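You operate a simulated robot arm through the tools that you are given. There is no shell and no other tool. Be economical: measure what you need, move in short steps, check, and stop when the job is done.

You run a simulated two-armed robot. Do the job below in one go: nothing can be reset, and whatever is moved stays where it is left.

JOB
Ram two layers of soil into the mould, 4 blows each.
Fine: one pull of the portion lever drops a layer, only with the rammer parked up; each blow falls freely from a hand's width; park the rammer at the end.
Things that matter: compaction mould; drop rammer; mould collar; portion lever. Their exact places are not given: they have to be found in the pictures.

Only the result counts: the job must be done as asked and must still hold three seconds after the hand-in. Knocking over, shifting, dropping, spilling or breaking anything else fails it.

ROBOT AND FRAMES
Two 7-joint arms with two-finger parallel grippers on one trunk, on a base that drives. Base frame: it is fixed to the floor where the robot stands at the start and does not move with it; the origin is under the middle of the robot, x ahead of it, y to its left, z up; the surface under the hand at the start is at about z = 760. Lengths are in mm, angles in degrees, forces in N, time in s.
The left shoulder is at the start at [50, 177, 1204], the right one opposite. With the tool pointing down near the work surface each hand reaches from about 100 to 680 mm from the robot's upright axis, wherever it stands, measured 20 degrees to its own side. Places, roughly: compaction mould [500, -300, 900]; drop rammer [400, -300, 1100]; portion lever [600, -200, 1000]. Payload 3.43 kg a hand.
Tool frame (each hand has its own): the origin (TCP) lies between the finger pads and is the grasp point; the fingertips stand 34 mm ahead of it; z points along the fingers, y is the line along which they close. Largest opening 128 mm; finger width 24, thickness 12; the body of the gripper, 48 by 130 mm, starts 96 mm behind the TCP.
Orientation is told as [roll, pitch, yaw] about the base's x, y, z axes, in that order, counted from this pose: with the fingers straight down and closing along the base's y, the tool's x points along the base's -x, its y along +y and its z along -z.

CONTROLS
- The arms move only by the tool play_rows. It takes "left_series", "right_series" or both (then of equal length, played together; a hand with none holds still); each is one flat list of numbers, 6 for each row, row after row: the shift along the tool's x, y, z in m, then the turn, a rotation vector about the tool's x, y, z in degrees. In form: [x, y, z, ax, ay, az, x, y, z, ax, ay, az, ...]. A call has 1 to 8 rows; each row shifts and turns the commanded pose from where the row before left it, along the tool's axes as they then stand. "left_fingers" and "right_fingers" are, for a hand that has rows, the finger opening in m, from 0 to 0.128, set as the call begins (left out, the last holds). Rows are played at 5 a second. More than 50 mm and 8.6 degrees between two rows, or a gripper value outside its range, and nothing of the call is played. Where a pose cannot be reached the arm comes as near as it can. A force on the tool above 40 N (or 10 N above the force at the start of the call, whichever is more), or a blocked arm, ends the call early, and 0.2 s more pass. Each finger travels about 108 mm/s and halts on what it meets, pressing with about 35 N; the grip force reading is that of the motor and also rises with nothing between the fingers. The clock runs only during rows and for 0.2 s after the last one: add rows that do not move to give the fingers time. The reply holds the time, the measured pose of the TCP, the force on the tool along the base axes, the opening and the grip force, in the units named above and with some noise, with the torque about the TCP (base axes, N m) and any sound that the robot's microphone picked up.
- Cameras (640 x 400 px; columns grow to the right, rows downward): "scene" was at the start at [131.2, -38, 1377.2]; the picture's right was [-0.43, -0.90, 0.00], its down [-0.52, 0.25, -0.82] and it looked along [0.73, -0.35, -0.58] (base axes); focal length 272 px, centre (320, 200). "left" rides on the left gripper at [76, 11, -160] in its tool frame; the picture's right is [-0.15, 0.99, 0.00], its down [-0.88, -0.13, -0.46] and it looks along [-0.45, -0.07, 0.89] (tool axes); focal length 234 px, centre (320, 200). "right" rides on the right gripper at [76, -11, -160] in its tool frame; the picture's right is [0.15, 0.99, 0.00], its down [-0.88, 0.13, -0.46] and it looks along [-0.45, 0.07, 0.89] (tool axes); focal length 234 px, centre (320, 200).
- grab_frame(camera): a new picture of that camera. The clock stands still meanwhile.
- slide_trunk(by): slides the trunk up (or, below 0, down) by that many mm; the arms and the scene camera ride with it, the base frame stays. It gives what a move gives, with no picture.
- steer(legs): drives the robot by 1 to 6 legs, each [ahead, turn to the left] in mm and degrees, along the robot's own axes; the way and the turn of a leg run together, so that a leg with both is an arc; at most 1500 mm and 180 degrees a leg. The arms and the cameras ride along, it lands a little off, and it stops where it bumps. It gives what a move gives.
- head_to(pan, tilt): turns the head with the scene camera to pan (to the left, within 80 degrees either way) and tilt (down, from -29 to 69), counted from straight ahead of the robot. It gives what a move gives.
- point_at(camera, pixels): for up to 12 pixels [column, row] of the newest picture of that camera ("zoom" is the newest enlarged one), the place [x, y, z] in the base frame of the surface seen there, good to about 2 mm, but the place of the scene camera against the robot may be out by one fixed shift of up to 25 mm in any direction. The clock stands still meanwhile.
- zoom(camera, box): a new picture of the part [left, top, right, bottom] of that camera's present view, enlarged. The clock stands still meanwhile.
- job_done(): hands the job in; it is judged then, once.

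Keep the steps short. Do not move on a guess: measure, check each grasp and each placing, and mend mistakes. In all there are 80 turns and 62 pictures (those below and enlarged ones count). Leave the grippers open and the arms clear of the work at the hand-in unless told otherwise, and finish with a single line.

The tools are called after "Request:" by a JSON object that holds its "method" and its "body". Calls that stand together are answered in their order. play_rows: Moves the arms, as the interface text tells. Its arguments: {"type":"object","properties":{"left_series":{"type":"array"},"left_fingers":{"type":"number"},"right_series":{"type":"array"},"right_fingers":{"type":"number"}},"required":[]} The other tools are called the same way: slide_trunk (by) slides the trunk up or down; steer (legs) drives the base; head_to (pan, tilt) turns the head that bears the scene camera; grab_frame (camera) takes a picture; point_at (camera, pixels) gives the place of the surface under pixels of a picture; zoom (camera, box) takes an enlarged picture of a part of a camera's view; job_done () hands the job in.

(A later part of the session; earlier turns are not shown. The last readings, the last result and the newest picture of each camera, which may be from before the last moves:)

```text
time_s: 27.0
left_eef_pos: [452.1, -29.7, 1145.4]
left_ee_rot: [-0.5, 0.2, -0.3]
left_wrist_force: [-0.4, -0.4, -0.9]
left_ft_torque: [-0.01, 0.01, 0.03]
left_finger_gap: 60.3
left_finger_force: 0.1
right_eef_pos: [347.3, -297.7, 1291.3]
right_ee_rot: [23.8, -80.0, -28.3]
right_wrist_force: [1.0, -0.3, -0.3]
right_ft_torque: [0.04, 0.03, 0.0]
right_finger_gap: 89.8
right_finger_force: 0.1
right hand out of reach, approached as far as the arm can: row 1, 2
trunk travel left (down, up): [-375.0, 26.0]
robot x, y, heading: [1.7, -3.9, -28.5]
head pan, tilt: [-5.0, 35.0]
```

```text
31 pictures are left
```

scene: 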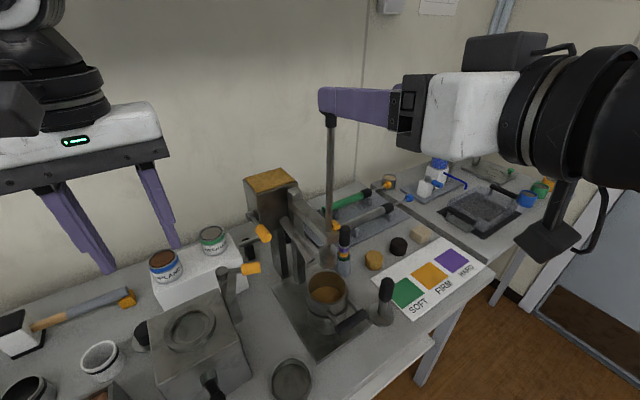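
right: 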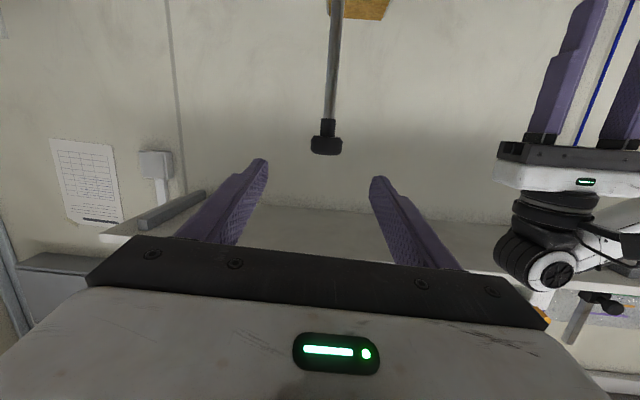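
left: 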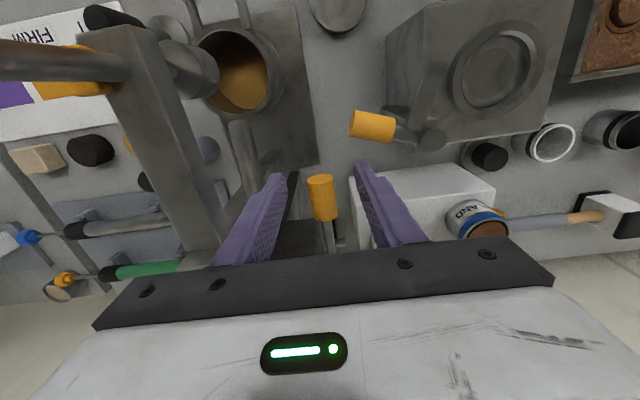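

The knob at (327,145) lies centrally between the open fingers. The arm was folded too tightly, so going forward will ease it. I'll advance and lower with the fingers straddling the knob.

Request:
{"method": "play_rows", "body": {"right_series": [0, 0.0012, 0.0224, 0, 0, 0, 0.004, 0.0012, 0.0224, 0, 0, 0, 0.006, 0.0012, 0.0224, 0, 0, 0, 0.007, 0.0012, 0.0224, 0, 0, 0, 0, 0, 0, 0, 0, 0]}}

Request:
{"method": "grab_frame", "body": {"camera": "right"}}

Request:
{"method": "zoom", "body": {"camera": "scene", "box": [270, 60, 430, 160]}}

```text
time_s: 28.2
left_eef_pos: [451.8, -30.1, 1146.1]
left_ee_rot: [-0.5, 0.3, -0.3]
left_wrist_force: [-0.2, 1.1, 0.8]
left_ft_torque: [-0.01, 0.02, 0.0]
left_finger_gap: 60.0
left_finger_force: 0.0
right_eef_pos: [433.4, -297.7, 1258.9]
right_ee_rot: [23.8, -79.9, -28.5]
right_wrist_force: [0.3, -0.3, 0.0]
right_ft_torque: [-0.01, 0.03, 0.01]
right_finger_gap: 89.8
right_finger_force: 0.0
trunk travel left (down, up): [-375.0, 26.0]
robot x, y, heading: [-2.7, 0.5, -28.2]
head pan, tilt: [-5.0, 35.0]
```

```text
30 pictures are left
```

right: 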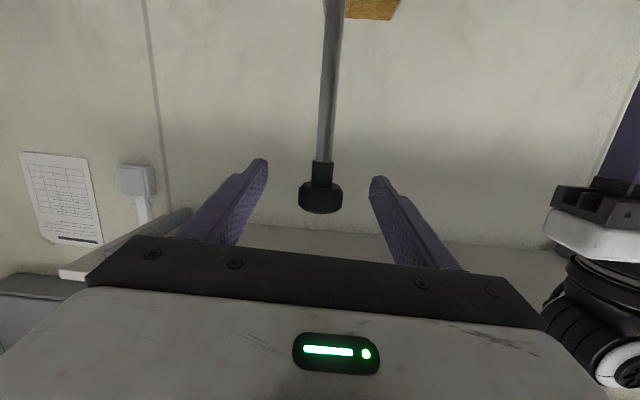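

```text
4.00 times, centred on (350, 110) of scene
```

zoom: 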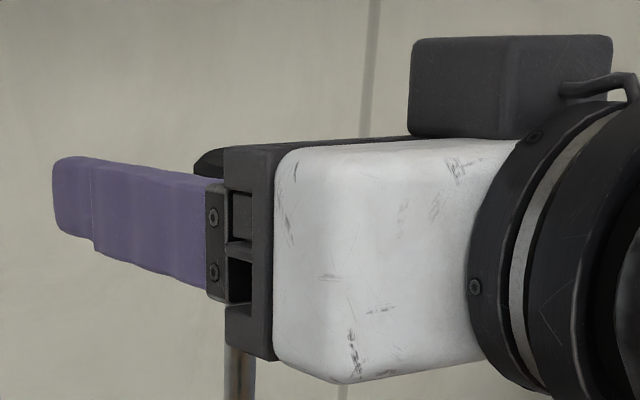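

Request:
{"method": "point_at", "body": {"camera": "right", "pixels": [[320, 190], [304, 198], [337, 198], [320, 208], [323, 173], [325, 140]]}}

```text
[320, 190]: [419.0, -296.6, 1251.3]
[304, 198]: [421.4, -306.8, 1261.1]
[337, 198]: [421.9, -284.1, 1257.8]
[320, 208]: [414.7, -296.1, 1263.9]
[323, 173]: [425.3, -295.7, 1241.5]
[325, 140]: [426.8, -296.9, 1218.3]
```

The knob is at the TCP, centred near (432,-296,1260). I'll close on it.

Request:
{"method": "play_rows", "body": {"right_series": [0, 0, 0, 0, 0, 0, 0, 0, 0, 0, 0, 0, 0, 0, 0, 0, 0, 0], "right_fingers": 0}}

```text
time_s: 29.0
left_eef_pos: [452.9, -29.6, 1145.9]
left_ee_rot: [-0.5, 0.4, -0.3]
left_wrist_force: [-0.1, 0.6, -0.3]
left_ft_torque: [0.05, -0.02, 0.0]
left_finger_gap: 60.3
left_finger_force: 0.0
right_eef_pos: [434.4, -298.2, 1258.9]
right_ee_rot: [23.3, -80.1, -27.7]
right_wrist_force: [0.9, 2.8, -2.0]
right_ft_torque: [-0.39, -0.15, -0.08]
right_finger_gap: 33.8
right_finger_force: 44.9
trunk travel left (down, up): [-375.0, 26.0]
robot x, y, heading: [0.7, 0.0, -28.4]
head pan, tilt: [-5.0, 35.0]
```

It's held, with a gap of 33.8 mm. I'll probe the catch with a small lift of 6 mm, then see which way it's free.

Request:
{"method": "play_rows", "body": {"right_series": [-0.0059, 0.0004, -0.001, 0, 0, 0, 0, 0, 0, 0, 0, 0]}}

```text
time_s: 29.6
left_eef_pos: [453.3, -30.4, 1146.3]
left_ee_rot: [-0.5, 0.3, -0.3]
left_wrist_force: [-0.1, -0.8, 0.1]
left_ft_torque: [-0.01, 0.0, -0.01]
left_finger_gap: 59.9
left_finger_force: 0.0
right_eef_pos: [433.1, -296.5, 1262.8]
right_ee_rot: [23.1, -79.6, -27.6]
right_wrist_force: [2.8, 3.4, -11.6]
right_ft_torque: [-0.6, 0.99, -0.13]
right_finger_gap: 33.9
right_finger_force: 45.3
trunk travel left (down, up): [-375.0, 26.0]
robot x, y, heading: [1.5, -1.3, -28.4]
head pan, tilt: [-5.0, 35.0]
```

Request:
{"method": "play_rows", "body": {"right_series": [-0.005, 0.0004, -0.001, 0, 0, 0, 0, 0, 0, 0, 0, 0]}}

Request:
{"method": "play_rows", "body": {"right_series": [0.0098, -0.0007, 0.0016, 0, 0, 0, 0.0098, -0.0007, 0.0016, 0, 0, 0, 0, 0, 0, 0, 0, 0]}}

```text
time_s: 30.2
left_eef_pos: [455.0, -30.9, 1145.0]
left_ee_rot: [-0.4, 0.4, -0.3]
left_wrist_force: [-0.6, 0.3, 0.2]
left_ft_torque: [0.0, -0.04, -0.01]
left_finger_gap: 59.9
left_finger_force: 0.0
right_eef_pos: [435.0, -296.5, 1263.3]
right_ee_rot: [22.7, -79.1, -27.1]
right_wrist_force: [2.2, 3.2, -31.8]
right_ft_torque: [-0.58, 0.05, -0.28]
right_finger_gap: 33.7
right_finger_force: 44.7
trunk travel left (down, up): [-375.0, 26.0]
robot x, y, heading: [-1.6, 0.2, -28.5]
head pan, tilt: [-5.0, 35.0]
```

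```text
time_s: 31.0
left_eef_pos: [452.2, -29.0, 1146.6]
left_ee_rot: [-0.5, 0.4, -0.3]
left_wrist_force: [0.5, -0.4, -0.6]
left_ft_torque: [0.0, 0.0, 0.01]
left_finger_gap: 60.0
left_finger_force: 0.1
right_eef_pos: [433.4, -296.6, 1252.2]
right_ee_rot: [23.8, -80.5, -28.4]
right_wrist_force: [7.5, 2.7, 2.0]
right_ft_torque: [-0.61, -1.32, 0.1]
right_finger_gap: 33.8
right_finger_force: 44.8
trunk travel left (down, up): [-375.0, 26.0]
robot x, y, heading: [1.3, -3.3, -28.5]
head pan, tilt: [-5.0, 35.0]
```

The upper stop is at +4 mm, and the hand went down to 1252. I'll check whether the rammer moved with it.

Request:
{"method": "zoom", "body": {"camera": "scene", "box": [290, 180, 390, 300]}}

Request:
{"method": "grab_frame", "body": {"camera": "right"}}

```text
3.33 times, centred on (340, 240) of scene
```

zoom: 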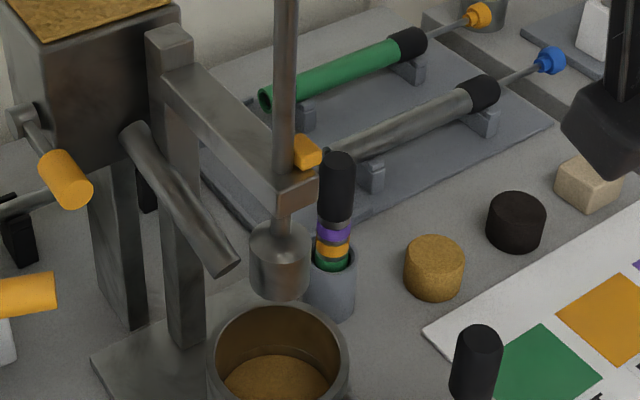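

```text
27 pictures are left
```

right: 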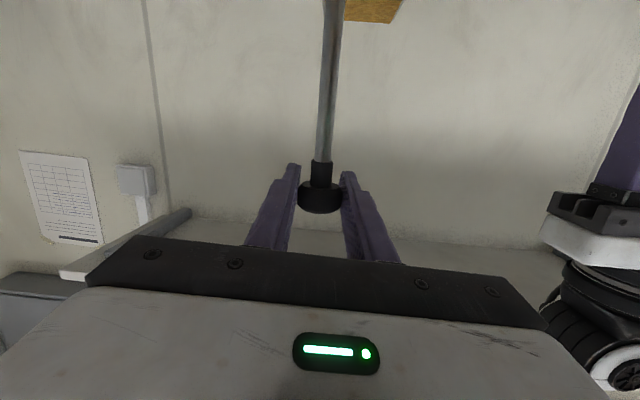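

The knob moved with the hand, so the rammer is going down. I'll lower further in small steps and watch the force.

Request:
{"method": "play_rows", "body": {"right_series": [0.0098, -0.0007, 0.0016, 0, 0, 0, 0.0098, -0.0007, 0.0016, 0, 0, 0, 0, 0, 0, 0, 0, 0]}}

```text
time_s: 31.8
left_eef_pos: [453.2, -30.3, 1145.6]
left_ee_rot: [-0.5, 0.4, -0.3]
left_wrist_force: [0.4, 0.1, 1.0]
left_ft_torque: [-0.01, -0.02, 0.02]
left_finger_gap: 59.9
left_finger_force: 0.0
right_eef_pos: [433.4, -297.6, 1227.6]
right_ee_rot: [23.6, -79.7, -28.2]
right_wrist_force: [6.0, 0.4, -4.3]
right_ft_torque: [-0.63, 0.9, -0.18]
right_finger_gap: 33.8
right_finger_force: 45.3
trunk travel left (down, up): [-375.0, 26.0]
robot x, y, heading: [0.9, 0.3, -28.3]
head pan, tilt: [-5.0, 35.0]
```

Request:
{"method": "point_at", "body": {"camera": "zoom", "pixels": [[280, 294], [280, 260], [265, 240], [285, 225], [305, 150], [275, 380]]}}

```text
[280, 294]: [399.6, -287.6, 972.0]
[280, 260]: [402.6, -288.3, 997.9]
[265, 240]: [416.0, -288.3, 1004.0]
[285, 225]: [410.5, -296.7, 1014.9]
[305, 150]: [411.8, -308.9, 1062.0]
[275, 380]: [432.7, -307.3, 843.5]
```

When the TCP was at 1252 the foot bottom was at about z 960, so soil contact comes at TCP≈1124. At 1227 the drop is about 100 mm, a hand's width. I'll release for the first blow.

Request:
{"method": "play_rows", "body": {"right_series": [0, 0, 0, 0, 0, 0, 0, 0, 0, 0, 0, 0, 0, 0, 0, 0, 0, 0], "right_fingers": 0.09}}

Request:
{"method": "zoom", "body": {"camera": "scene", "box": [250, 100, 430, 330]}}

```text
time_s: 32.6
left_eef_pos: [452.0, -30.4, 1146.5]
left_ee_rot: [-0.5, 0.3, -0.3]
left_wrist_force: [-0.9, 0.5, 0.5]
left_ft_torque: [0.01, -0.03, 0.0]
left_finger_gap: 60.1
left_finger_force: 0.0
right_eef_pos: [432.2, -296.3, 1230.3]
right_ee_rot: [24.0, -80.0, -28.7]
right_wrist_force: [0.0, 0.0, -0.3]
right_ft_torque: [0.0, -0.01, -0.01]
right_finger_gap: 90.0
right_finger_force: 0.0
trunk travel left (down, up): [-375.0, 26.0]
robot x, y, heading: [0.4, -0.4, -28.5]
head pan, tilt: [-5.0, 35.0]
```

```text
1.74 times, centred on (340, 215) of scene
```

zoom: 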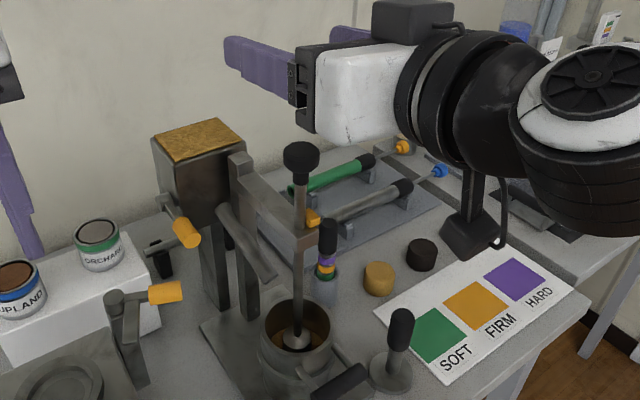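

The rammer fell into the mould. I'll measure the knob's resting height.

Request:
{"method": "point_at", "body": {"camera": "zoom", "pixels": [[301, 148], [301, 160], [301, 168], [301, 176], [300, 200], [298, 330]]}}

```text
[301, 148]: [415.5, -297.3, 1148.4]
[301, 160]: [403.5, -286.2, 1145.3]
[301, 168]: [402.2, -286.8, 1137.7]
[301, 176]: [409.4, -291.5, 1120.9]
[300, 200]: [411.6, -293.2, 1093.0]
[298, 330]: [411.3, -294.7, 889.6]
```

The knob is 133 mm below its parked height, so I'll re-grip at TCP≈1126. I'll lower the open hand there.

Request:
{"method": "play_rows", "body": {"right_series": [0.0341, -0.0024, 0.0055, 0, 0, 0, 0.0341, -0.0024, 0.0055, 0, 0, 0, 0.0341, -0.0024, 0.0055, 0, 0, 0, 0, 0, 0, 0, 0, 0]}}

Request:
{"method": "grab_frame", "body": {"camera": "right"}}

Request:
{"method": "point_at", "body": {"camera": "right", "pixels": [[320, 190], [304, 198], [337, 198], [320, 208], [320, 200], [325, 140]]}}

```text
time_s: 33.6
left_eef_pos: [451.5, -30.3, 1147.0]
left_ee_rot: [-0.5, 0.4, -0.3]
left_wrist_force: [-0.5, 0.2, -0.1]
left_ft_torque: [0.01, -0.01, -0.05]
left_finger_gap: 60.1
left_finger_force: 0.0
right_eef_pos: [432.8, -292.8, 1193.7]
right_ee_rot: [22.4, -79.4, -27.1]
right_wrist_force: [0.1, 0.5, -0.7]
right_ft_torque: [0.02, 0.0, -0.04]
right_finger_gap: 89.8
right_finger_force: 0.1
right hand out of reach, approached as far as the arm can: row 2, 3
trunk travel left (down, up): [-375.0, 26.0]
robot x, y, heading: [-0.3, 3.3, -28.4]
head pan, tilt: [-5.0, 35.0]
```

```text
25 pictures are left
```

right: 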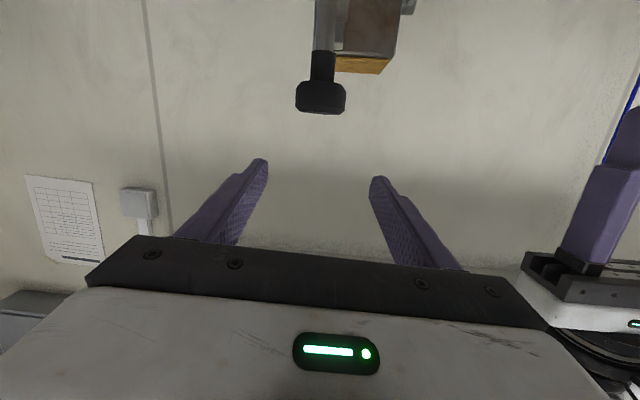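

```text
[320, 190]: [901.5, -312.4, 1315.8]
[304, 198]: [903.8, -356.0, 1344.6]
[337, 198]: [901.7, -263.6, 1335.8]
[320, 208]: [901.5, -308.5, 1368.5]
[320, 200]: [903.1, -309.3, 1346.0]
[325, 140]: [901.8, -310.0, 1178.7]
```

The arm hits its fold limit at z 1194. The trunk can carry the hand lower, so I'll slide it down 85 mm with the fingers open around the rod line.

Request:
{"method": "slide_trunk", "body": {"by": -85}}

Request:
{"method": "play_rows", "body": {"right_series": [-0.0167, -0.004, -0.0027, 0, 0, 0, 0, 0, 0, 0, 0, 0]}}

Request:
{"method": "grab_frame", "body": {"camera": "right"}}

Request:
{"method": "point_at", "body": {"camera": "right", "pixels": [[320, 190], [304, 198], [337, 198], [320, 208], [320, 200], [325, 140]]}}

```text
time_s: 34.8
left_eef_pos: [451.2, -29.3, 1061.2]
left_ee_rot: [-0.5, 0.2, -0.3]
left_wrist_force: [-0.4, -0.1, 1.6]
left_ft_torque: [-0.03, 0.02, -0.01]
left_finger_gap: 59.8
left_finger_force: 0.1
right_eef_pos: [433.3, -292.0, 1108.2]
right_ee_rot: [22.4, -79.5, -27.1]
right_wrist_force: [-0.7, -0.1, 1.1]
right_ft_torque: [0.01, 0.04, -0.01]
right_finger_gap: 90.1
right_finger_force: 0.1
trunk travel left (down, up): [-290.0, 111.0]
robot x, y, heading: [-1.6, -0.0, -28.7]
head pan, tilt: [-5.0, 35.0]
```

```text
time_s: 35.4
left_eef_pos: [451.8, -30.4, 1061.1]
left_ee_rot: [-0.5, 0.3, -0.2]
left_wrist_force: [-0.2, 0.8, -0.7]
left_ft_torque: [0.0, 0.01, 0.0]
left_finger_gap: 60.2
left_finger_force: 0.1
right_eef_pos: [434.2, -297.1, 1124.6]
right_ee_rot: [22.6, -79.4, -27.2]
right_wrist_force: [0.6, 0.5, 0.3]
right_ft_torque: [-0.01, 0.04, 0.0]
right_finger_gap: 90.3
right_finger_force: 0.2
trunk travel left (down, up): [-290.0, 111.0]
robot x, y, heading: [1.3, -1.8, -28.4]
head pan, tilt: [-5.0, 35.0]
```

```text
24 pictures are left
```

right: 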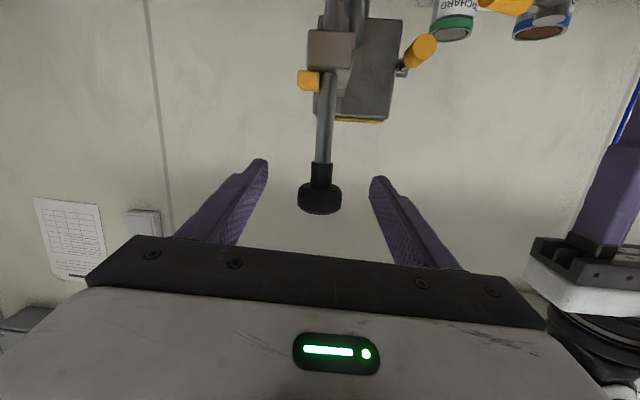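

```text
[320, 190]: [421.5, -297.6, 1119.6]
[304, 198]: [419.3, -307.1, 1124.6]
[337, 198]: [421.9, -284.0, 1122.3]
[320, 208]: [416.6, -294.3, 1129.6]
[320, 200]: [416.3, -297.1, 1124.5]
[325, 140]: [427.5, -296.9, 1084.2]
```

The knob sits centred between the fingers at TCP 1124.6. I'll close, then lift 100 mm.

Request:
{"method": "play_rows", "body": {"right_series": [0, 0, 0, 0, 0, 0, 0, 0, 0, 0, 0, 0, 0, 0, 0, 0, 0, 0, -0.0328, 0.0023, -0.0053, 0, 0, 0, -0.0328, 0.0023, -0.0053, 0, 0, 0, -0.0328, 0.0023, -0.0053, 0, 0, 0, 0, 0, 0, 0, 0, 0], "right_fingers": 0}}

```text
time_s: 37.0
left_eef_pos: [450.6, -29.6, 1061.9]
left_ee_rot: [-0.6, 0.2, -0.2]
left_wrist_force: [-0.1, 0.2, 0.6]
left_ft_torque: [-0.01, 0.0, 0.01]
left_finger_gap: 59.9
left_finger_force: 0.0
right_eef_pos: [432.2, -297.4, 1222.4]
right_ee_rot: [22.3, -79.5, -27.0]
right_wrist_force: [-7.3, -0.3, -4.6]
right_ft_torque: [-0.4, -0.41, -0.1]
right_finger_gap: 33.5
right_finger_force: 44.9
trunk travel left (down, up): [-290.0, 111.0]
robot x, y, heading: [-1.3, 1.6, -28.5]
head pan, tilt: [-5.0, 35.0]
```

It was lifted 98 mm and held. I'll release for blow 2, wait, and follow down 101 mm.

Request:
{"method": "play_rows", "body": {"right_series": [0, 0, 0, 0, 0, 0, 0, 0, 0, 0, 0, 0, 0, 0, 0, 0, 0, 0, 0.0332, -0.0023, 0.0054, 0, 0, 0, 0.0332, -0.0023, 0.0054, 0, 0, 0, 0.0332, -0.0023, 0.0054, 0, 0, 0, 0, 0, 0, 0, 0, 0], "right_fingers": 0.09}}

Request:
{"method": "grab_frame", "body": {"camera": "right"}}

Request:
{"method": "point_at", "body": {"camera": "right", "pixels": [[320, 190], [320, 200], [320, 205], [320, 208], [304, 195], [337, 195]]}}

```text
time_s: 38.6
left_eef_pos: [452.8, -30.1, 1061.4]
left_ee_rot: [-0.5, 0.3, -0.5]
left_wrist_force: [-0.2, 0.0, 0.5]
left_ft_torque: [-0.05, 0.02, 0.02]
left_finger_gap: 59.9
left_finger_force: 0.0
right_eef_pos: [432.9, -297.2, 1123.0]
right_ee_rot: [22.4, -79.5, -27.0]
right_wrist_force: [0.7, -0.2, 0.3]
right_ft_torque: [0.02, 0.04, -0.02]
right_finger_gap: 90.0
right_finger_force: 0.1
trunk travel left (down, up): [-290.0, 111.0]
robot x, y, heading: [-0.2, -1.6, -28.1]
head pan, tilt: [-5.0, 35.0]
```

```text
23 pictures are left
```

right: 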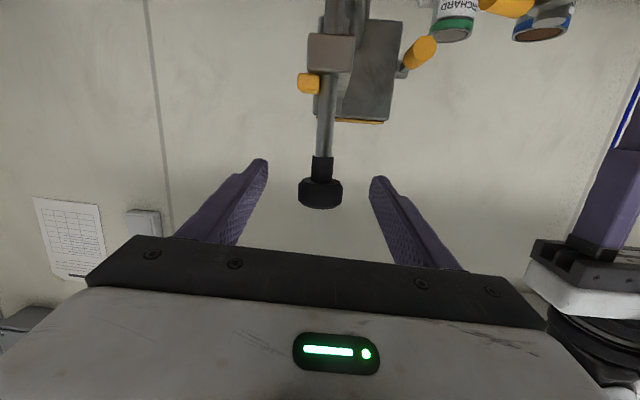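

```text
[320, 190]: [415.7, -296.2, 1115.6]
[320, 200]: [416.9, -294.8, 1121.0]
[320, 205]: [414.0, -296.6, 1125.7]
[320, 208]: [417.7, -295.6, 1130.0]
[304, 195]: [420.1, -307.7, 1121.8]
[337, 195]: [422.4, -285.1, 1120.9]
```

The knob has settled about 4 mm lower, as expected from compaction. I'll drop 3 mm, close and lift 100 mm.

Request:
{"method": "play_rows", "body": {"right_series": [0.003, -0.0002, 0.0005, 0, 0, 0, 0, 0, 0, 0, 0, 0, 0, 0, 0, 0, 0, 0, -0.0332, 0.0023, -0.0054, 0, 0, 0, -0.0332, 0.0023, -0.0054, 0, 0, 0, -0.0332, 0.0023, -0.0054, 0, 0, 0, 0, 0, 0, 0, 0, 0], "right_fingers": 0}}

Request:
{"method": "play_rows", "body": {"right_series": [0, 0, 0, 0, 0, 0, 0, 0, 0, 0, 0, 0, 0, 0, 0, 0, 0, 0, 0.0335, -0.0023, 0.0054, 0, 0, 0, 0.0335, -0.0023, 0.0054, 0, 0, 0, 0.0335, -0.0023, 0.0054, 0, 0, 0, 0, 0, 0, 0, 0, 0], "right_fingers": 0.09}}

Request:
{"method": "grab_frame", "body": {"camera": "right"}}

```text
time_s: 40.2
left_eef_pos: [450.0, -29.6, 1061.8]
left_ee_rot: [-0.7, 0.1, -0.5]
left_wrist_force: [-0.5, -0.1, -1.4]
left_ft_torque: [0.04, 0.01, 0.01]
left_finger_gap: 59.9
left_finger_force: 0.0
right_eef_pos: [433.0, -296.5, 1222.7]
right_ee_rot: [22.5, -79.7, -27.0]
right_wrist_force: [-17.9, 6.4, -3.7]
right_ft_torque: [-0.31, -0.23, -0.2]
right_finger_gap: 33.6
right_finger_force: 45.3
trunk travel left (down, up): [-290.0, 111.0]
robot x, y, heading: [1.1, 4.0, -28.2]
head pan, tilt: [-5.0, 35.0]
```

```text
time_s: 41.8
left_eef_pos: [451.7, -30.0, 1061.2]
left_ee_rot: [-0.6, 0.2, -0.4]
left_wrist_force: [0.4, 0.5, 0.3]
left_ft_torque: [-0.02, -0.01, -0.02]
left_finger_gap: 59.8
left_finger_force: 0.1
right_eef_pos: [433.1, -297.1, 1120.7]
right_ee_rot: [22.4, -79.5, -27.0]
right_wrist_force: [0.9, -0.4, 0.5]
right_ft_torque: [0.02, -0.01, -0.03]
right_finger_gap: 90.1
right_finger_force: 0.1
trunk travel left (down, up): [-290.0, 111.0]
robot x, y, heading: [-0.3, -2.1, -28.6]
head pan, tilt: [-5.0, 35.0]
```

```text
22 pictures are left
```

right: 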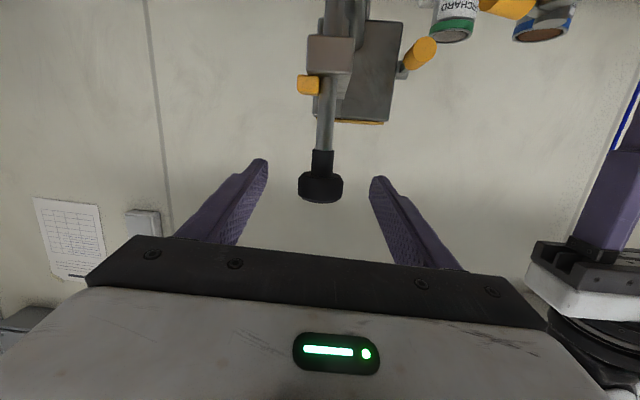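

Blow 3 is done, and the knob sits about 6 mm lower again. I'll drop 6 mm, grip, lift 100 mm and release for blow 4.

Request:
{"method": "play_rows", "body": {"right_series": [0.006, -0.0004, 0.001, 0, 0, 0, 0, 0, 0, 0, 0, 0, 0, 0, 0, 0, 0, 0, -0.0335, 0.0023, -0.0054, 0, 0, 0, -0.0335, 0.0023, -0.0054, 0, 0, 0, -0.0335, 0.0023, -0.0054, 0, 0, 0, 0, 0, 0, 0, 0, 0], "right_fingers": 0}}

Request:
{"method": "play_rows", "body": {"right_series": [0, 0, 0, 0, 0, 0, 0, 0, 0, 0, 0, 0, 0, 0, 0, 0, 0, 0, 0.0338, -0.0023, 0.0054, 0, 0, 0, 0.0338, -0.0023, 0.0054, 0, 0, 0, 0.0338, -0.0023, 0.0054, 0, 0, 0, 0, 0, 0, 0, 0, 0], "right_fingers": 0.09}}

Request:
{"method": "grab_frame", "body": {"camera": "right"}}

```text
time_s: 43.4
left_eef_pos: [453.0, -29.0, 1060.7]
left_ee_rot: [-0.4, 0.5, -0.3]
left_wrist_force: [0.8, 0.1, -1.2]
left_ft_torque: [-0.02, -0.02, 0.01]
left_finger_gap: 60.0
left_finger_force: 0.2
right_eef_pos: [434.0, -297.6, 1215.7]
right_ee_rot: [22.0, -79.5, -26.8]
right_wrist_force: [5.5, 2.8, -4.2]
right_ft_torque: [-0.31, -0.31, -0.22]
right_finger_gap: 33.8
right_finger_force: 45.2
trunk travel left (down, up): [-290.0, 111.0]
robot x, y, heading: [-1.8, 1.1, -28.9]
head pan, tilt: [-5.0, 35.0]
```

```text
time_s: 45.0
left_eef_pos: [451.8, -29.4, 1060.8]
left_ee_rot: [-0.5, 0.2, -0.3]
left_wrist_force: [0.6, 0.7, 0.5]
left_ft_torque: [-0.05, -0.02, 0.02]
left_finger_gap: 60.1
left_finger_force: 0.1
right_eef_pos: [432.3, -296.0, 1112.3]
right_ee_rot: [22.2, -79.6, -26.9]
right_wrist_force: [0.0, 1.2, 0.5]
right_ft_torque: [0.0, -0.01, -0.06]
right_finger_gap: 90.2
right_finger_force: 0.0
trunk travel left (down, up): [-290.0, 111.0]
robot x, y, heading: [-2.1, -0.1, -28.6]
head pan, tilt: [-5.0, 35.0]
```

```text
21 pictures are left
```

right: 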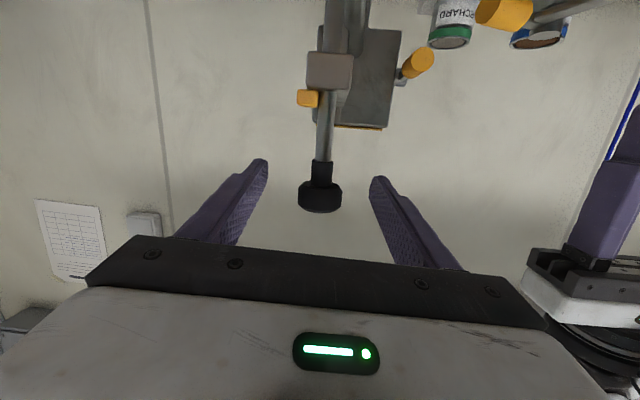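

Layer one has had its 4 blows. To park the rammer, I'll grip, lift 100 mm with the arm, then raise the trunk 30 mm and finish with the arm.

Request:
{"method": "play_rows", "body": {"right_series": [0, 0, 0, 0, 0, 0, 0, 0, 0, 0, 0, 0, 0, 0, 0, 0, 0, 0, -0.0335, 0.0023, -0.0054, 0, 0, 0, -0.0335, 0.0023, -0.0054, 0, 0, 0, -0.0335, 0.0023, -0.0054, 0, 0, 0, 0, 0, 0, 0, 0, 0], "right_fingers": 0}}

Request:
{"method": "slide_trunk", "body": {"by": 30}}

Request:
{"method": "play_rows", "body": {"right_series": [-0.0098, 0.0007, -0.0016, 0, 0, 0, 0, 0, 0, 0, 0, 0]}}

```text
time_s: 46.6
left_eef_pos: [450.6, -28.8, 1063.5]
left_ee_rot: [-0.6, 0.1, -0.3]
left_wrist_force: [-0.6, -0.9, 0.5]
left_ft_torque: [-0.02, 0.0, -0.02]
left_finger_gap: 59.8
left_finger_force: 0.2
right_eef_pos: [431.7, -296.9, 1214.0]
right_ee_rot: [22.3, -79.6, -26.9]
right_wrist_force: [-15.7, 8.3, -4.9]
right_ft_torque: [-0.27, -0.36, -0.15]
right_finger_gap: 33.5
right_finger_force: 44.4
trunk travel left (down, up): [-290.0, 111.0]
robot x, y, heading: [0.1, -2.8, -28.4]
head pan, tilt: [-5.0, 35.0]
```

```text
time_s: 47.4
left_eef_pos: [451.4, -28.7, 1092.0]
left_ee_rot: [-0.6, 0.0, -0.3]
left_wrist_force: [0.4, -0.1, -0.5]
left_ft_torque: [0.01, -0.01, 0.01]
left_finger_gap: 60.0
left_finger_force: 0.0
right_eef_pos: [432.9, -296.5, 1243.7]
right_ee_rot: [22.0, -79.5, -26.5]
right_wrist_force: [-16.3, 10.1, -4.2]
right_ft_torque: [-0.47, -0.11, -0.03]
right_finger_gap: 33.7
right_finger_force: 45.2
trunk travel left (down, up): [-320.0, 81.0]
robot x, y, heading: [-2.0, 1.1, -28.4]
head pan, tilt: [-5.0, 35.0]
```

```text
time_s: 48.0
left_eef_pos: [450.2, -28.3, 1091.8]
left_ee_rot: [-0.6, 0.3, -0.3]
left_wrist_force: [0.4, -0.4, 0.0]
left_ft_torque: [0.02, 0.02, 0.0]
left_finger_gap: 59.9
left_finger_force: 0.1
right_eef_pos: [432.2, -297.0, 1252.2]
right_ee_rot: [21.7, -79.3, -26.2]
right_wrist_force: [-15.0, 8.0, -12.3]
right_ft_torque: [-0.58, 0.38, -0.16]
right_finger_gap: 33.7
right_finger_force: 44.9
trunk travel left (down, up): [-320.0, 81.0]
robot x, y, heading: [-1.5, 0.8, -28.4]
head pan, tilt: [-5.0, 35.0]
```

Request:
{"method": "play_rows", "body": {"right_series": [-0.0059, 0.0004, -0.0015, 0, 0, 0, 0, 0, 0, 0, 0, 0]}}

Request:
{"method": "play_rows", "body": {"right_series": [-0.0049, 0.0004, -0.001, 0, 0, 0, 0, 0, 0, 0, 0, 0]}}

Request:
{"method": "grab_frame", "body": {"camera": "right"}}

Request:
{"method": "zoom", "body": {"camera": "scene", "box": [290, 150, 390, 270]}}

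```text
time_s: 48.6
left_eef_pos: [451.3, -30.3, 1091.8]
left_ee_rot: [-0.5, 0.2, -0.3]
left_wrist_force: [-0.5, -0.4, 0.8]
left_ft_torque: [0.05, -0.01, 0.01]
left_finger_gap: 60.0
left_finger_force: 0.0
right_eef_pos: [432.9, -297.2, 1258.6]
right_ee_rot: [22.1, -79.3, -26.6]
right_wrist_force: [-14.3, 7.8, -10.9]
right_ft_torque: [-0.22, 0.36, -0.19]
right_finger_gap: 33.9
right_finger_force: 45.1
trunk travel left (down, up): [-320.0, 81.0]
robot x, y, heading: [2.1, -1.2, -28.3]
head pan, tilt: [-5.0, 35.0]
```

```text
time_s: 49.2
left_eef_pos: [451.7, -31.1, 1090.9]
left_ee_rot: [-0.5, 0.2, -0.4]
left_wrist_force: [0.4, -0.5, -0.2]
left_ft_torque: [0.0, 0.0, -0.01]
left_finger_gap: 60.1
left_finger_force: 0.0
right_eef_pos: [432.0, -295.5, 1261.4]
right_ee_rot: [21.5, -79.1, -26.0]
right_wrist_force: [-15.2, 6.8, -17.4]
right_ft_torque: [-0.54, 0.02, -0.17]
right_finger_gap: 33.7
right_finger_force: 45.1
trunk travel left (down, up): [-320.0, 81.0]
robot x, y, heading: [-0.3, 0.3, -28.3]
head pan, tilt: [-5.0, 35.0]
```

```text
20 pictures are left
```

right: 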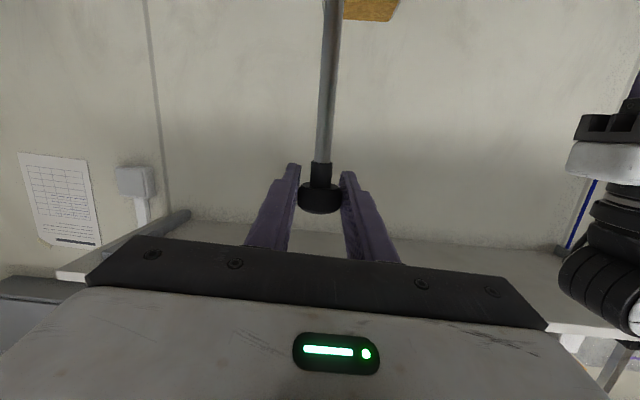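

```text
3.33 times, centred on (340, 210) of scene
```

zoom: 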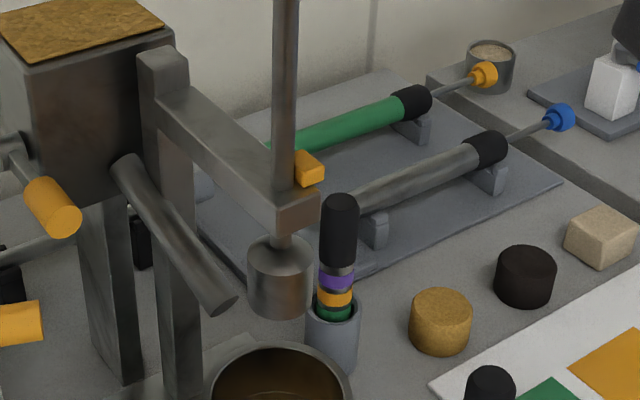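

The rammer is up at 1261 with the stop just above. Before letting go, I'll ease down 3 mm and see whether the catch takes the weight.

Request:
{"method": "play_rows", "body": {"right_series": [0.003, -0.0002, 0.0005, 0, 0, 0, 0, 0, 0, 0, 0, 0]}}

Request:
{"method": "play_rows", "body": {"right_series": [0.003, -0.0002, 0.0005, 0, 0, 0, 0, 0, 0, 0, 0, 0]}}

```text
time_s: 49.8
left_eef_pos: [451.0, -28.7, 1092.0]
left_ee_rot: [-0.5, 0.2, -0.3]
left_wrist_force: [-0.8, -0.1, 0.6]
left_ft_torque: [0.0, 0.03, 0.01]
left_finger_gap: 60.3
left_finger_force: 0.1
right_eef_pos: [432.2, -296.2, 1261.9]
right_ee_rot: [22.0, -79.4, -26.6]
right_wrist_force: [-12.3, 7.9, -12.0]
right_ft_torque: [-0.05, 0.05, -0.18]
right_finger_gap: 33.6
right_finger_force: 45.0
trunk travel left (down, up): [-320.0, 81.0]
robot x, y, heading: [-2.3, 1.0, -28.3]
head pan, tilt: [-5.0, 35.0]
```

```text
time_s: 50.4
left_eef_pos: [450.6, -28.3, 1092.0]
left_ee_rot: [-0.6, 0.1, -0.3]
left_wrist_force: [-0.7, 0.5, -0.2]
left_ft_torque: [0.01, -0.01, 0.0]
left_finger_gap: 59.9
left_finger_force: 0.0
right_eef_pos: [432.3, -297.3, 1262.5]
right_ee_rot: [22.3, -79.8, -26.8]
right_wrist_force: [-13.3, 7.9, -3.3]
right_ft_torque: [-0.24, -0.16, 0.01]
right_finger_gap: 33.7
right_finger_force: 45.3
trunk travel left (down, up): [-320.0, 81.0]
robot x, y, heading: [3.5, -3.0, -28.4]
head pan, tilt: [-5.0, 35.0]
```

The rod stays at 1262 while the load shifts off the hand, so the catch is holding. I'll take one more 3 mm step to confirm.

Request:
{"method": "play_rows", "body": {"right_series": [0.003, -0.0002, 0.0005, 0, 0, 0, 0, 0, 0, 0, 0, 0]}}

```text
time_s: 51.0
left_eef_pos: [450.9, -28.7, 1091.7]
left_ee_rot: [-0.5, 0.1, -0.3]
left_wrist_force: [-0.6, 0.1, 0.9]
left_ft_torque: [-0.02, 0.02, -0.02]
left_finger_gap: 60.1
left_finger_force: 0.0
right_eef_pos: [432.5, -296.7, 1258.2]
right_ee_rot: [22.0, -79.8, -26.7]
right_wrist_force: [-10.8, 8.5, 3.1]
right_ft_torque: [-0.43, -0.81, 0.05]
right_finger_gap: 33.6
right_finger_force: 44.6
trunk travel left (down, up): [-320.0, 81.0]
robot x, y, heading: [-0.2, -0.1, -28.3]
head pan, tilt: [-5.0, 35.0]
```

The catch now pushes back at +3 N. To be sure it's the catch and not sideways friction, I'll relax the lateral load (-11, +8 N) first.

Request:
{"method": "play_rows", "body": {"right_series": [0, 0.002, -0.003, 0, 0, 0, 0, 0, 0, 0, 0, 0]}}

```text
time_s: 51.6
left_eef_pos: [452.9, -29.8, 1091.2]
left_ee_rot: [-0.6, 0.2, -0.3]
left_wrist_force: [-0.5, 0.3, -0.1]
left_ft_torque: [0.0, 0.0, 0.03]
left_finger_gap: 59.8
left_finger_force: 0.0
right_eef_pos: [432.9, -296.5, 1257.7]
right_ee_rot: [22.0, -79.5, -26.8]
right_wrist_force: [6.1, 3.7, 2.0]
right_ft_torque: [-1.06, -0.64, 0.07]
right_finger_gap: 33.6
right_finger_force: 45.0
trunk travel left (down, up): [-320.0, 81.0]
robot x, y, heading: [-2.5, 0.5, -28.4]
head pan, tilt: [-5.0, 35.0]
```

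It's still supported with little side load. I'll open the fingers.

Request:
{"method": "play_rows", "body": {"right_series": [0, 0, 0, 0, 0, 0, 0, 0, 0, 0, 0, 0, 0, 0, 0, 0, 0, 0], "right_fingers": 0.09}}

Request:
{"method": "grab_frame", "body": {"camera": "right"}}

```text
time_s: 52.4
left_eef_pos: [452.4, -31.3, 1090.9]
left_ee_rot: [-0.6, 0.2, -0.3]
left_wrist_force: [0.2, 0.1, 0.1]
left_ft_torque: [-0.03, 0.0, -0.02]
left_finger_gap: 59.9
left_finger_force: 0.0
right_eef_pos: [430.7, -297.0, 1256.1]
right_ee_rot: [22.5, -79.4, -27.2]
right_wrist_force: [0.2, 0.2, -0.6]
right_ft_torque: [0.0, -0.03, 0.0]
right_finger_gap: 90.1
right_finger_force: 0.1
trunk travel left (down, up): [-320.0, 81.0]
robot x, y, heading: [-4.5, 6.1, -28.5]
head pan, tilt: [-5.0, 35.0]
```

```text
18 pictures are left
```

right: 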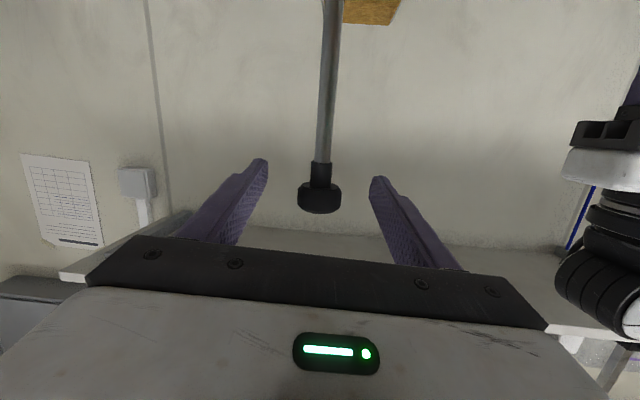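

Request:
{"method": "point_at", "body": {"camera": "right", "pixels": [[320, 190], [304, 198], [337, 198], [320, 208], [323, 173], [325, 140]]}}

```text
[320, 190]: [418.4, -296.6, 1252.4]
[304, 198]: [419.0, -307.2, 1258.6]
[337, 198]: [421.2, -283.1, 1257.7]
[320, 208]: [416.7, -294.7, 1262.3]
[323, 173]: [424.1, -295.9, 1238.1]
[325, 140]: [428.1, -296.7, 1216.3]
```

The rammer is parked and holding. I'll retract the right hand straight back 80 mm, then 160 mm to the right, out of the left arm's way.

Request:
{"method": "play_rows", "body": {"right_series": [0, 0, -0.02, 0, 0, 0, 0, 0, -0.02, 0, 0, 0, 0, 0, -0.02, 0, 0, 0, 0, 0, -0.02, 0, 0, 0, 0, -0.04, 0, 0, 0, 0, 0, -0.04, 0, 0, 0, 0, 0, -0.04, 0, 0, 0, 0, 0, -0.04, 0, 0, 0, 0]}}

```text
time_s: 54.2
left_eef_pos: [452.3, -30.4, 1092.1]
left_ee_rot: [-0.5, 0.1, -0.4]
left_wrist_force: [-0.1, 0.5, -0.2]
left_ft_torque: [0.0, 0.0, 0.03]
left_finger_gap: 60.0
left_finger_force: 0.0
right_eef_pos: [340.7, -450.0, 1259.2]
right_ee_rot: [22.5, -79.5, -27.2]
right_wrist_force: [-0.9, 0.4, -0.1]
right_ft_torque: [-0.03, 0.01, 0.01]
right_finger_gap: 90.2
right_finger_force: 0.1
trunk travel left (down, up): [-320.0, 81.0]
robot x, y, heading: [-1.0, -3.1, -28.3]
head pan, tilt: [-5.0, 35.0]
```

Now the left hand goes back above the lever: +84 in x, -182 in y.

Request:
{"method": "play_rows", "body": {"left_series": [-0.021, -0.0455, 0, 0, 0, 0, -0.021, -0.0455, 0, 0, 0, 0, -0.021, -0.0455, 0, 0, 0, 0, -0.021, -0.0455, 0, 0, 0, 0, 0, 0, 0.02, 0, 0, 0, 0, 0, 0, 0, 0, 0]}}

Request:
{"method": "grab_frame", "body": {"camera": "left"}}

```text
refused: row 1 steps farther than a row can; nothing moved
```

```text
17 pictures are left
```

left: 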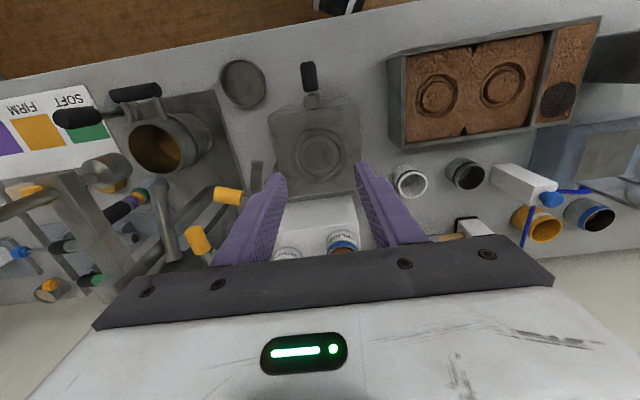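

The first row was just over the step limit, so I'll split the move into smaller rows.

Request:
{"method": "play_rows", "body": {"left_series": [-0.0168, -0.0364, 0, 0, 0, 0, -0.0168, -0.0364, 0, 0, 0, 0, -0.0168, -0.0364, 0, 0, 0, 0, -0.0168, -0.0364, 0, 0, 0, 0, -0.0168, -0.0364, 0, 0, 0, 0, 0, 0, 0.02, 0, 0, 0, 0, 0, 0, 0, 0, 0]}}

Request:
{"method": "grab_frame", "body": {"camera": "left"}}

```text
time_s: 55.8
left_eef_pos: [533.6, -215.4, 1072.0]
left_ee_rot: [-0.5, 0.2, -0.3]
left_wrist_force: [0.4, 0.4, -1.1]
left_ft_torque: [-0.02, -0.01, 0.04]
left_finger_gap: 60.0
left_finger_force: 0.2
right_eef_pos: [339.3, -448.2, 1260.2]
right_ee_rot: [22.5, -79.4, -27.2]
right_wrist_force: [-0.9, -0.1, 0.6]
right_ft_torque: [0.0, 0.01, 0.01]
right_finger_gap: 89.9
right_finger_force: 0.1
trunk travel left (down, up): [-320.0, 81.0]
robot x, y, heading: [1.6, 2.4, -28.8]
head pan, tilt: [-5.0, 35.0]
```

```text
16 pictures are left
```

left: 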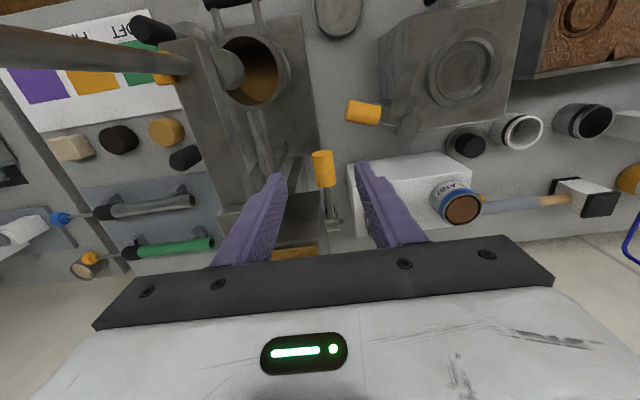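

The grip at (322,168) is between the fingers. I'll lower 62 mm with a 3 mm shift, then close.

Request:
{"method": "play_rows", "body": {"left_series": [0, 0.003, 0.031, 0, 0, 0, 0, 0, 0.031, 0, 0, 0, 0, 0, 0, 0, 0, 0]}}

Request:
{"method": "play_rows", "body": {"left_series": [0, 0, 0, 0, 0, 0, 0, 0, 0, 0, 0, 0, 0, 0, 0, 0, 0, 0], "left_fingers": 0}}

```text
time_s: 56.6
left_eef_pos: [534.4, -212.0, 1010.4]
left_ee_rot: [-0.6, 0.2, -0.4]
left_wrist_force: [-0.4, 0.2, -0.5]
left_ft_torque: [0.0, 0.0, -0.01]
left_finger_gap: 60.0
left_finger_force: 0.0
right_eef_pos: [340.8, -448.8, 1258.5]
right_ee_rot: [22.5, -79.3, -27.0]
right_wrist_force: [-0.5, 0.1, -0.5]
right_ft_torque: [0.01, 0.0, 0.03]
right_finger_gap: 90.2
right_finger_force: 0.0
trunk travel left (down, up): [-320.0, 81.0]
robot x, y, heading: [1.3, 1.9, -28.2]
head pan, tilt: [-5.0, 35.0]
```

```text
time_s: 57.4
left_eef_pos: [534.6, -212.5, 1010.3]
left_ee_rot: [-0.4, 0.2, -0.3]
left_wrist_force: [0.6, -1.9, -1.2]
left_ft_torque: [-0.02, 0.0, 0.28]
left_finger_gap: 21.1
left_finger_force: 45.3
right_eef_pos: [339.0, -449.5, 1259.1]
right_ee_rot: [22.5, -79.4, -27.2]
right_wrist_force: [0.7, 0.5, 0.2]
right_ft_torque: [0.02, 0.0, 0.01]
right_finger_gap: 89.9
right_finger_force: 0.1
trunk travel left (down, up): [-320.0, 81.0]
robot x, y, heading: [1.0, 1.2, -28.5]
head pan, tilt: [-5.0, 35.0]
```

Gripped at 21 mm with low force. I'll pull along the arc.

Request:
{"method": "play_rows", "body": {"left_series": [0.001, 0, 0.0089, 0, -7, 0, 0.001, 0, 0.0089, 0, -7, 0, 0.001, 0, 0.0089, 0, -7, 0]}}

Request:
{"method": "play_rows", "body": {"left_series": [0, 0, 0.009, 0, -6, 0, 0, 0, 0.009, 0, -6, 0, 0, 0, 0.009, 0, -6, 0]}}

Request:
{"method": "play_rows", "body": {"left_series": [0, 0, 0.007, 0, -5, 0]}}

Request:
{"method": "grab_frame", "body": {"camera": "left"}}

```text
time_s: 58.2
left_eef_pos: [534.0, -212.9, 982.7]
left_ee_rot: [-0.5, -20.6, -0.3]
left_wrist_force: [-7.9, -3.9, -7.8]
left_ft_torque: [-0.11, 0.58, 0.0]
left_finger_gap: 21.2
left_finger_force: 44.9
right_eef_pos: [340.6, -449.2, 1258.5]
right_ee_rot: [22.7, -79.4, -27.3]
right_wrist_force: [0.2, -0.4, 0.6]
right_ft_torque: [0.02, -0.01, 0.01]
right_finger_gap: 90.1
right_finger_force: 0.0
trunk travel left (down, up): [-320.0, 81.0]
robot x, y, heading: [0.3, 4.0, -28.4]
head pan, tilt: [-5.0, 35.0]
```

```text
time_s: 59.0
left_eef_pos: [541.0, -211.1, 962.8]
left_ee_rot: [-0.9, -38.5, -0.3]
left_wrist_force: [-35.3, 4.0, 8.8]
left_ft_torque: [-0.11, 1.1, 0.21]
left_finger_gap: 21.3
left_finger_force: 44.7
right_eef_pos: [335.0, -448.8, 1262.0]
right_ee_rot: [22.8, -79.7, -27.7]
right_wrist_force: [-0.7, 0.5, 0.3]
right_ft_torque: [0.0, -0.02, 0.02]
right_finger_gap: 89.7
right_finger_force: 0.1
trunk travel left (down, up): [-320.0, 81.0]
robot x, y, heading: [-3.0, -1.7, -28.6]
head pan, tilt: [-5.0, 35.0]
```

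```text
time_s: 59.4
left_eef_pos: [545.3, -211.3, 959.8]
left_ee_rot: [-1.0, -44.1, -0.1]
left_wrist_force: [-38.4, 5.2, 18.5]
left_ft_torque: [0.0, -0.05, 0.15]
left_finger_gap: 21.6
left_finger_force: 45.6
right_eef_pos: [334.6, -448.1, 1262.5]
right_ee_rot: [23.0, -79.9, -27.7]
right_wrist_force: [0.4, -0.3, 0.6]
right_ft_torque: [-0.03, -0.01, -0.02]
right_finger_gap: 90.2
right_finger_force: 0.0
trunk travel left (down, up): [-320.0, 81.0]
robot x, y, heading: [0.8, -2.6, -28.4]
head pan, tilt: [-5.0, 35.0]
```

```text
15 pictures are left
```

left: 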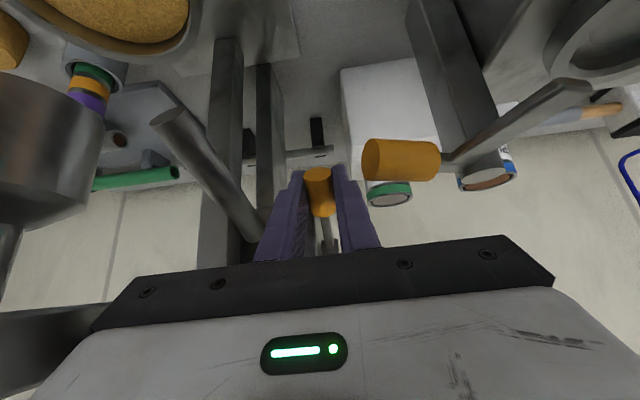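

The second layer dropped, and the soil now shows higher in the mould. I'll return the lever.

Request:
{"method": "play_rows", "body": {"left_series": [0.001, 0, -0.009, 0, 6, 0, 0, 0, -0.009, 0, 7, 0, -0.001, 0, -0.009, 0, 7, 0]}}

Request:
{"method": "play_rows", "body": {"left_series": [-0.003, 0, -0.0088, 0, 8, 0, -0.003, 0, -0.0088, 0, 8, 0]}}

Request:
{"method": "play_rows", "body": {"left_series": [-0.004, 0, -0.008, 0, 4, 0, -0.001, 0, -0.007, 0, 4, 0]}}

Request:
{"method": "play_rows", "body": {"left_series": [0, 0, 0, 0, 0, 0, 0, 0, 0, 0, 0, 0], "left_fingers": 0.06}}

Request:
{"method": "grab_frame", "body": {"camera": "left"}}

```text
time_s: 60.2
left_eef_pos: [539.3, -212.4, 978.9]
left_ee_rot: [-1.0, -24.3, 0.2]
left_wrist_force: [13.7, -14.8, 18.5]
left_ft_torque: [-0.02, -1.0, -0.29]
left_finger_gap: 21.1
left_finger_force: 44.9
right_eef_pos: [341.4, -451.4, 1259.1]
right_ee_rot: [22.8, -79.4, -27.5]
right_wrist_force: [0.8, 0.2, 0.8]
right_ft_torque: [0.04, 0.04, -0.01]
right_finger_gap: 90.0
right_finger_force: 0.0
trunk travel left (down, up): [-320.0, 81.0]
robot x, y, heading: [1.6, 1.1, -28.8]
head pan, tilt: [-5.0, 35.0]
```

```text
time_s: 60.8
left_eef_pos: [537.8, -212.0, 995.8]
left_ee_rot: [-0.7, -8.1, 0.0]
left_wrist_force: [13.2, -14.6, 18.9]
left_ft_torque: [-0.12, -1.31, 0.2]
left_finger_gap: 21.3
left_finger_force: 45.0
right_eef_pos: [340.0, -451.6, 1259.4]
right_ee_rot: [22.8, -79.4, -27.5]
right_wrist_force: [0.2, 0.1, -0.5]
right_ft_torque: [0.02, 0.0, -0.04]
right_finger_gap: 90.1
right_finger_force: 0.0
trunk travel left (down, up): [-320.0, 81.0]
robot x, y, heading: [-2.4, 1.9, -28.4]
head pan, tilt: [-5.0, 35.0]
```

```text
time_s: 61.4
left_eef_pos: [537.1, -212.8, 1003.4]
left_ee_rot: [-0.2, 0.6, -0.4]
left_wrist_force: [1.0, -13.4, -14.1]
left_ft_torque: [0.08, -1.2, 0.32]
left_finger_gap: 21.0
left_finger_force: 45.3
right_eef_pos: [340.9, -452.3, 1257.7]
right_ee_rot: [22.9, -79.3, -27.6]
right_wrist_force: [-0.4, 0.8, -0.3]
right_ft_torque: [-0.01, 0.05, 0.0]
right_finger_gap: 89.8
right_finger_force: 0.1
trunk travel left (down, up): [-320.0, 81.0]
robot x, y, heading: [-0.0, -2.4, -28.4]
head pan, tilt: [-5.0, 35.0]
```

```text
time_s: 62.0
left_eef_pos: [537.6, -209.6, 1008.4]
left_ee_rot: [-0.5, 0.3, -0.3]
left_wrist_force: [0.1, 0.3, 0.1]
left_ft_torque: [-0.01, -0.01, -0.01]
left_finger_gap: 59.9
left_finger_force: 0.1
right_eef_pos: [340.1, -448.7, 1259.6]
right_ee_rot: [22.4, -79.5, -27.1]
right_wrist_force: [-0.3, 0.6, 0.3]
right_ft_torque: [0.0, 0.02, -0.02]
right_finger_gap: 90.1
right_finger_force: 0.0
trunk travel left (down, up): [-320.0, 81.0]
robot x, y, heading: [-0.1, 1.0, -28.3]
head pan, tilt: [-5.0, 35.0]
```

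```text
14 pictures are left
```

left: 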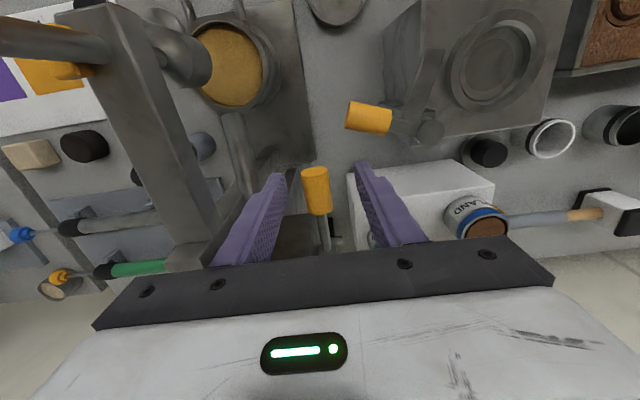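

Soil surface measure, then retreat the left hand by its old path.

Request:
{"method": "point_at", "body": {"camera": "left", "pixels": [[230, 65], [245, 80], [215, 45], [235, 90], [272, 70]]}}

Request:
{"method": "play_rows", "body": {"left_series": [0, 0, -0.041, 0, 0, 0, 0, 0, -0.041, 0, 0, 0, 0.0168, 0.0364, 0, 0, 0, 0, 0.0168, 0.0364, 0, 0, 0, 0, 0.0168, 0.0364, 0, 0, 0, 0, 0.0168, 0.0364, 0, 0, 0, 0, 0.0168, 0.0364, 0, 0, 0, 0, 0, 0, 0, 0, 0, 0]}}

Request:
{"method": "play_rows", "body": {"right_series": [0, 0.04, 0, 0, 0, 0, 0, 0.04, 0, 0, 0, 0, 0, 0.04, 0, 0, 0, 0, 0, 0.038, 0, 0, 0, 0, 0, 0, 0, 0, 0, 0]}}

Request:
{"method": "grab_frame", "body": {"camera": "right"}}

```text
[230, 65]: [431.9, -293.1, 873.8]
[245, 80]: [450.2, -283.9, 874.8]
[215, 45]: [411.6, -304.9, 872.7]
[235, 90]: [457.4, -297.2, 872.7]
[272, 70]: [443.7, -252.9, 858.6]
```

```text
time_s: 63.8
left_eef_pos: [454.2, -27.3, 1090.9]
left_ee_rot: [-0.5, 0.3, -0.3]
left_wrist_force: [-0.1, 0.2, 0.1]
left_ft_torque: [0.04, 0.03, 0.0]
left_finger_gap: 60.3
left_finger_force: 0.1
right_eef_pos: [340.3, -449.0, 1258.3]
right_ee_rot: [22.4, -79.4, -27.2]
right_wrist_force: [-0.8, -0.4, -0.2]
right_ft_torque: [0.01, 0.02, -0.01]
right_finger_gap: 89.6
right_finger_force: 0.1
trunk travel left (down, up): [-320.0, 81.0]
robot x, y, heading: [-2.6, -2.3, -28.6]
head pan, tilt: [-5.0, 35.0]
```

```text
time_s: 65.0
left_eef_pos: [453.8, -26.6, 1090.9]
left_ee_rot: [-0.5, 0.1, -0.3]
left_wrist_force: [0.2, -0.1, -0.7]
left_ft_torque: [-0.01, -0.03, -0.01]
left_finger_gap: 59.9
left_finger_force: 0.1
right_eef_pos: [352.6, -293.8, 1269.3]
right_ee_rot: [22.6, -79.5, -27.4]
right_wrist_force: [0.2, -0.1, 0.8]
right_ft_torque: [0.01, -0.01, 0.04]
right_finger_gap: 90.2
right_finger_force: 0.0
trunk travel left (down, up): [-320.0, 81.0]
robot x, y, heading: [-1.8, -0.1, -28.3]
head pan, tilt: [-5.0, 35.0]
```

```text
13 pictures are left
```

right: 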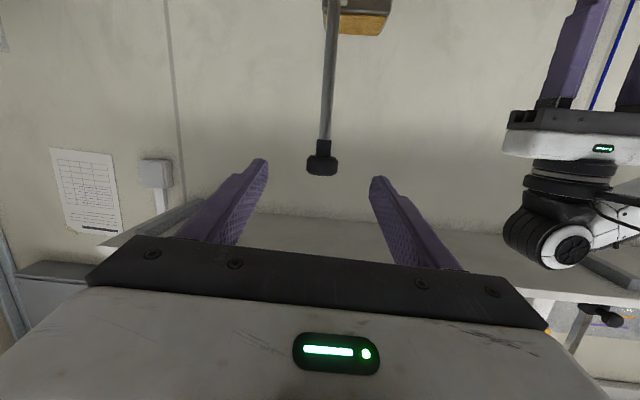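

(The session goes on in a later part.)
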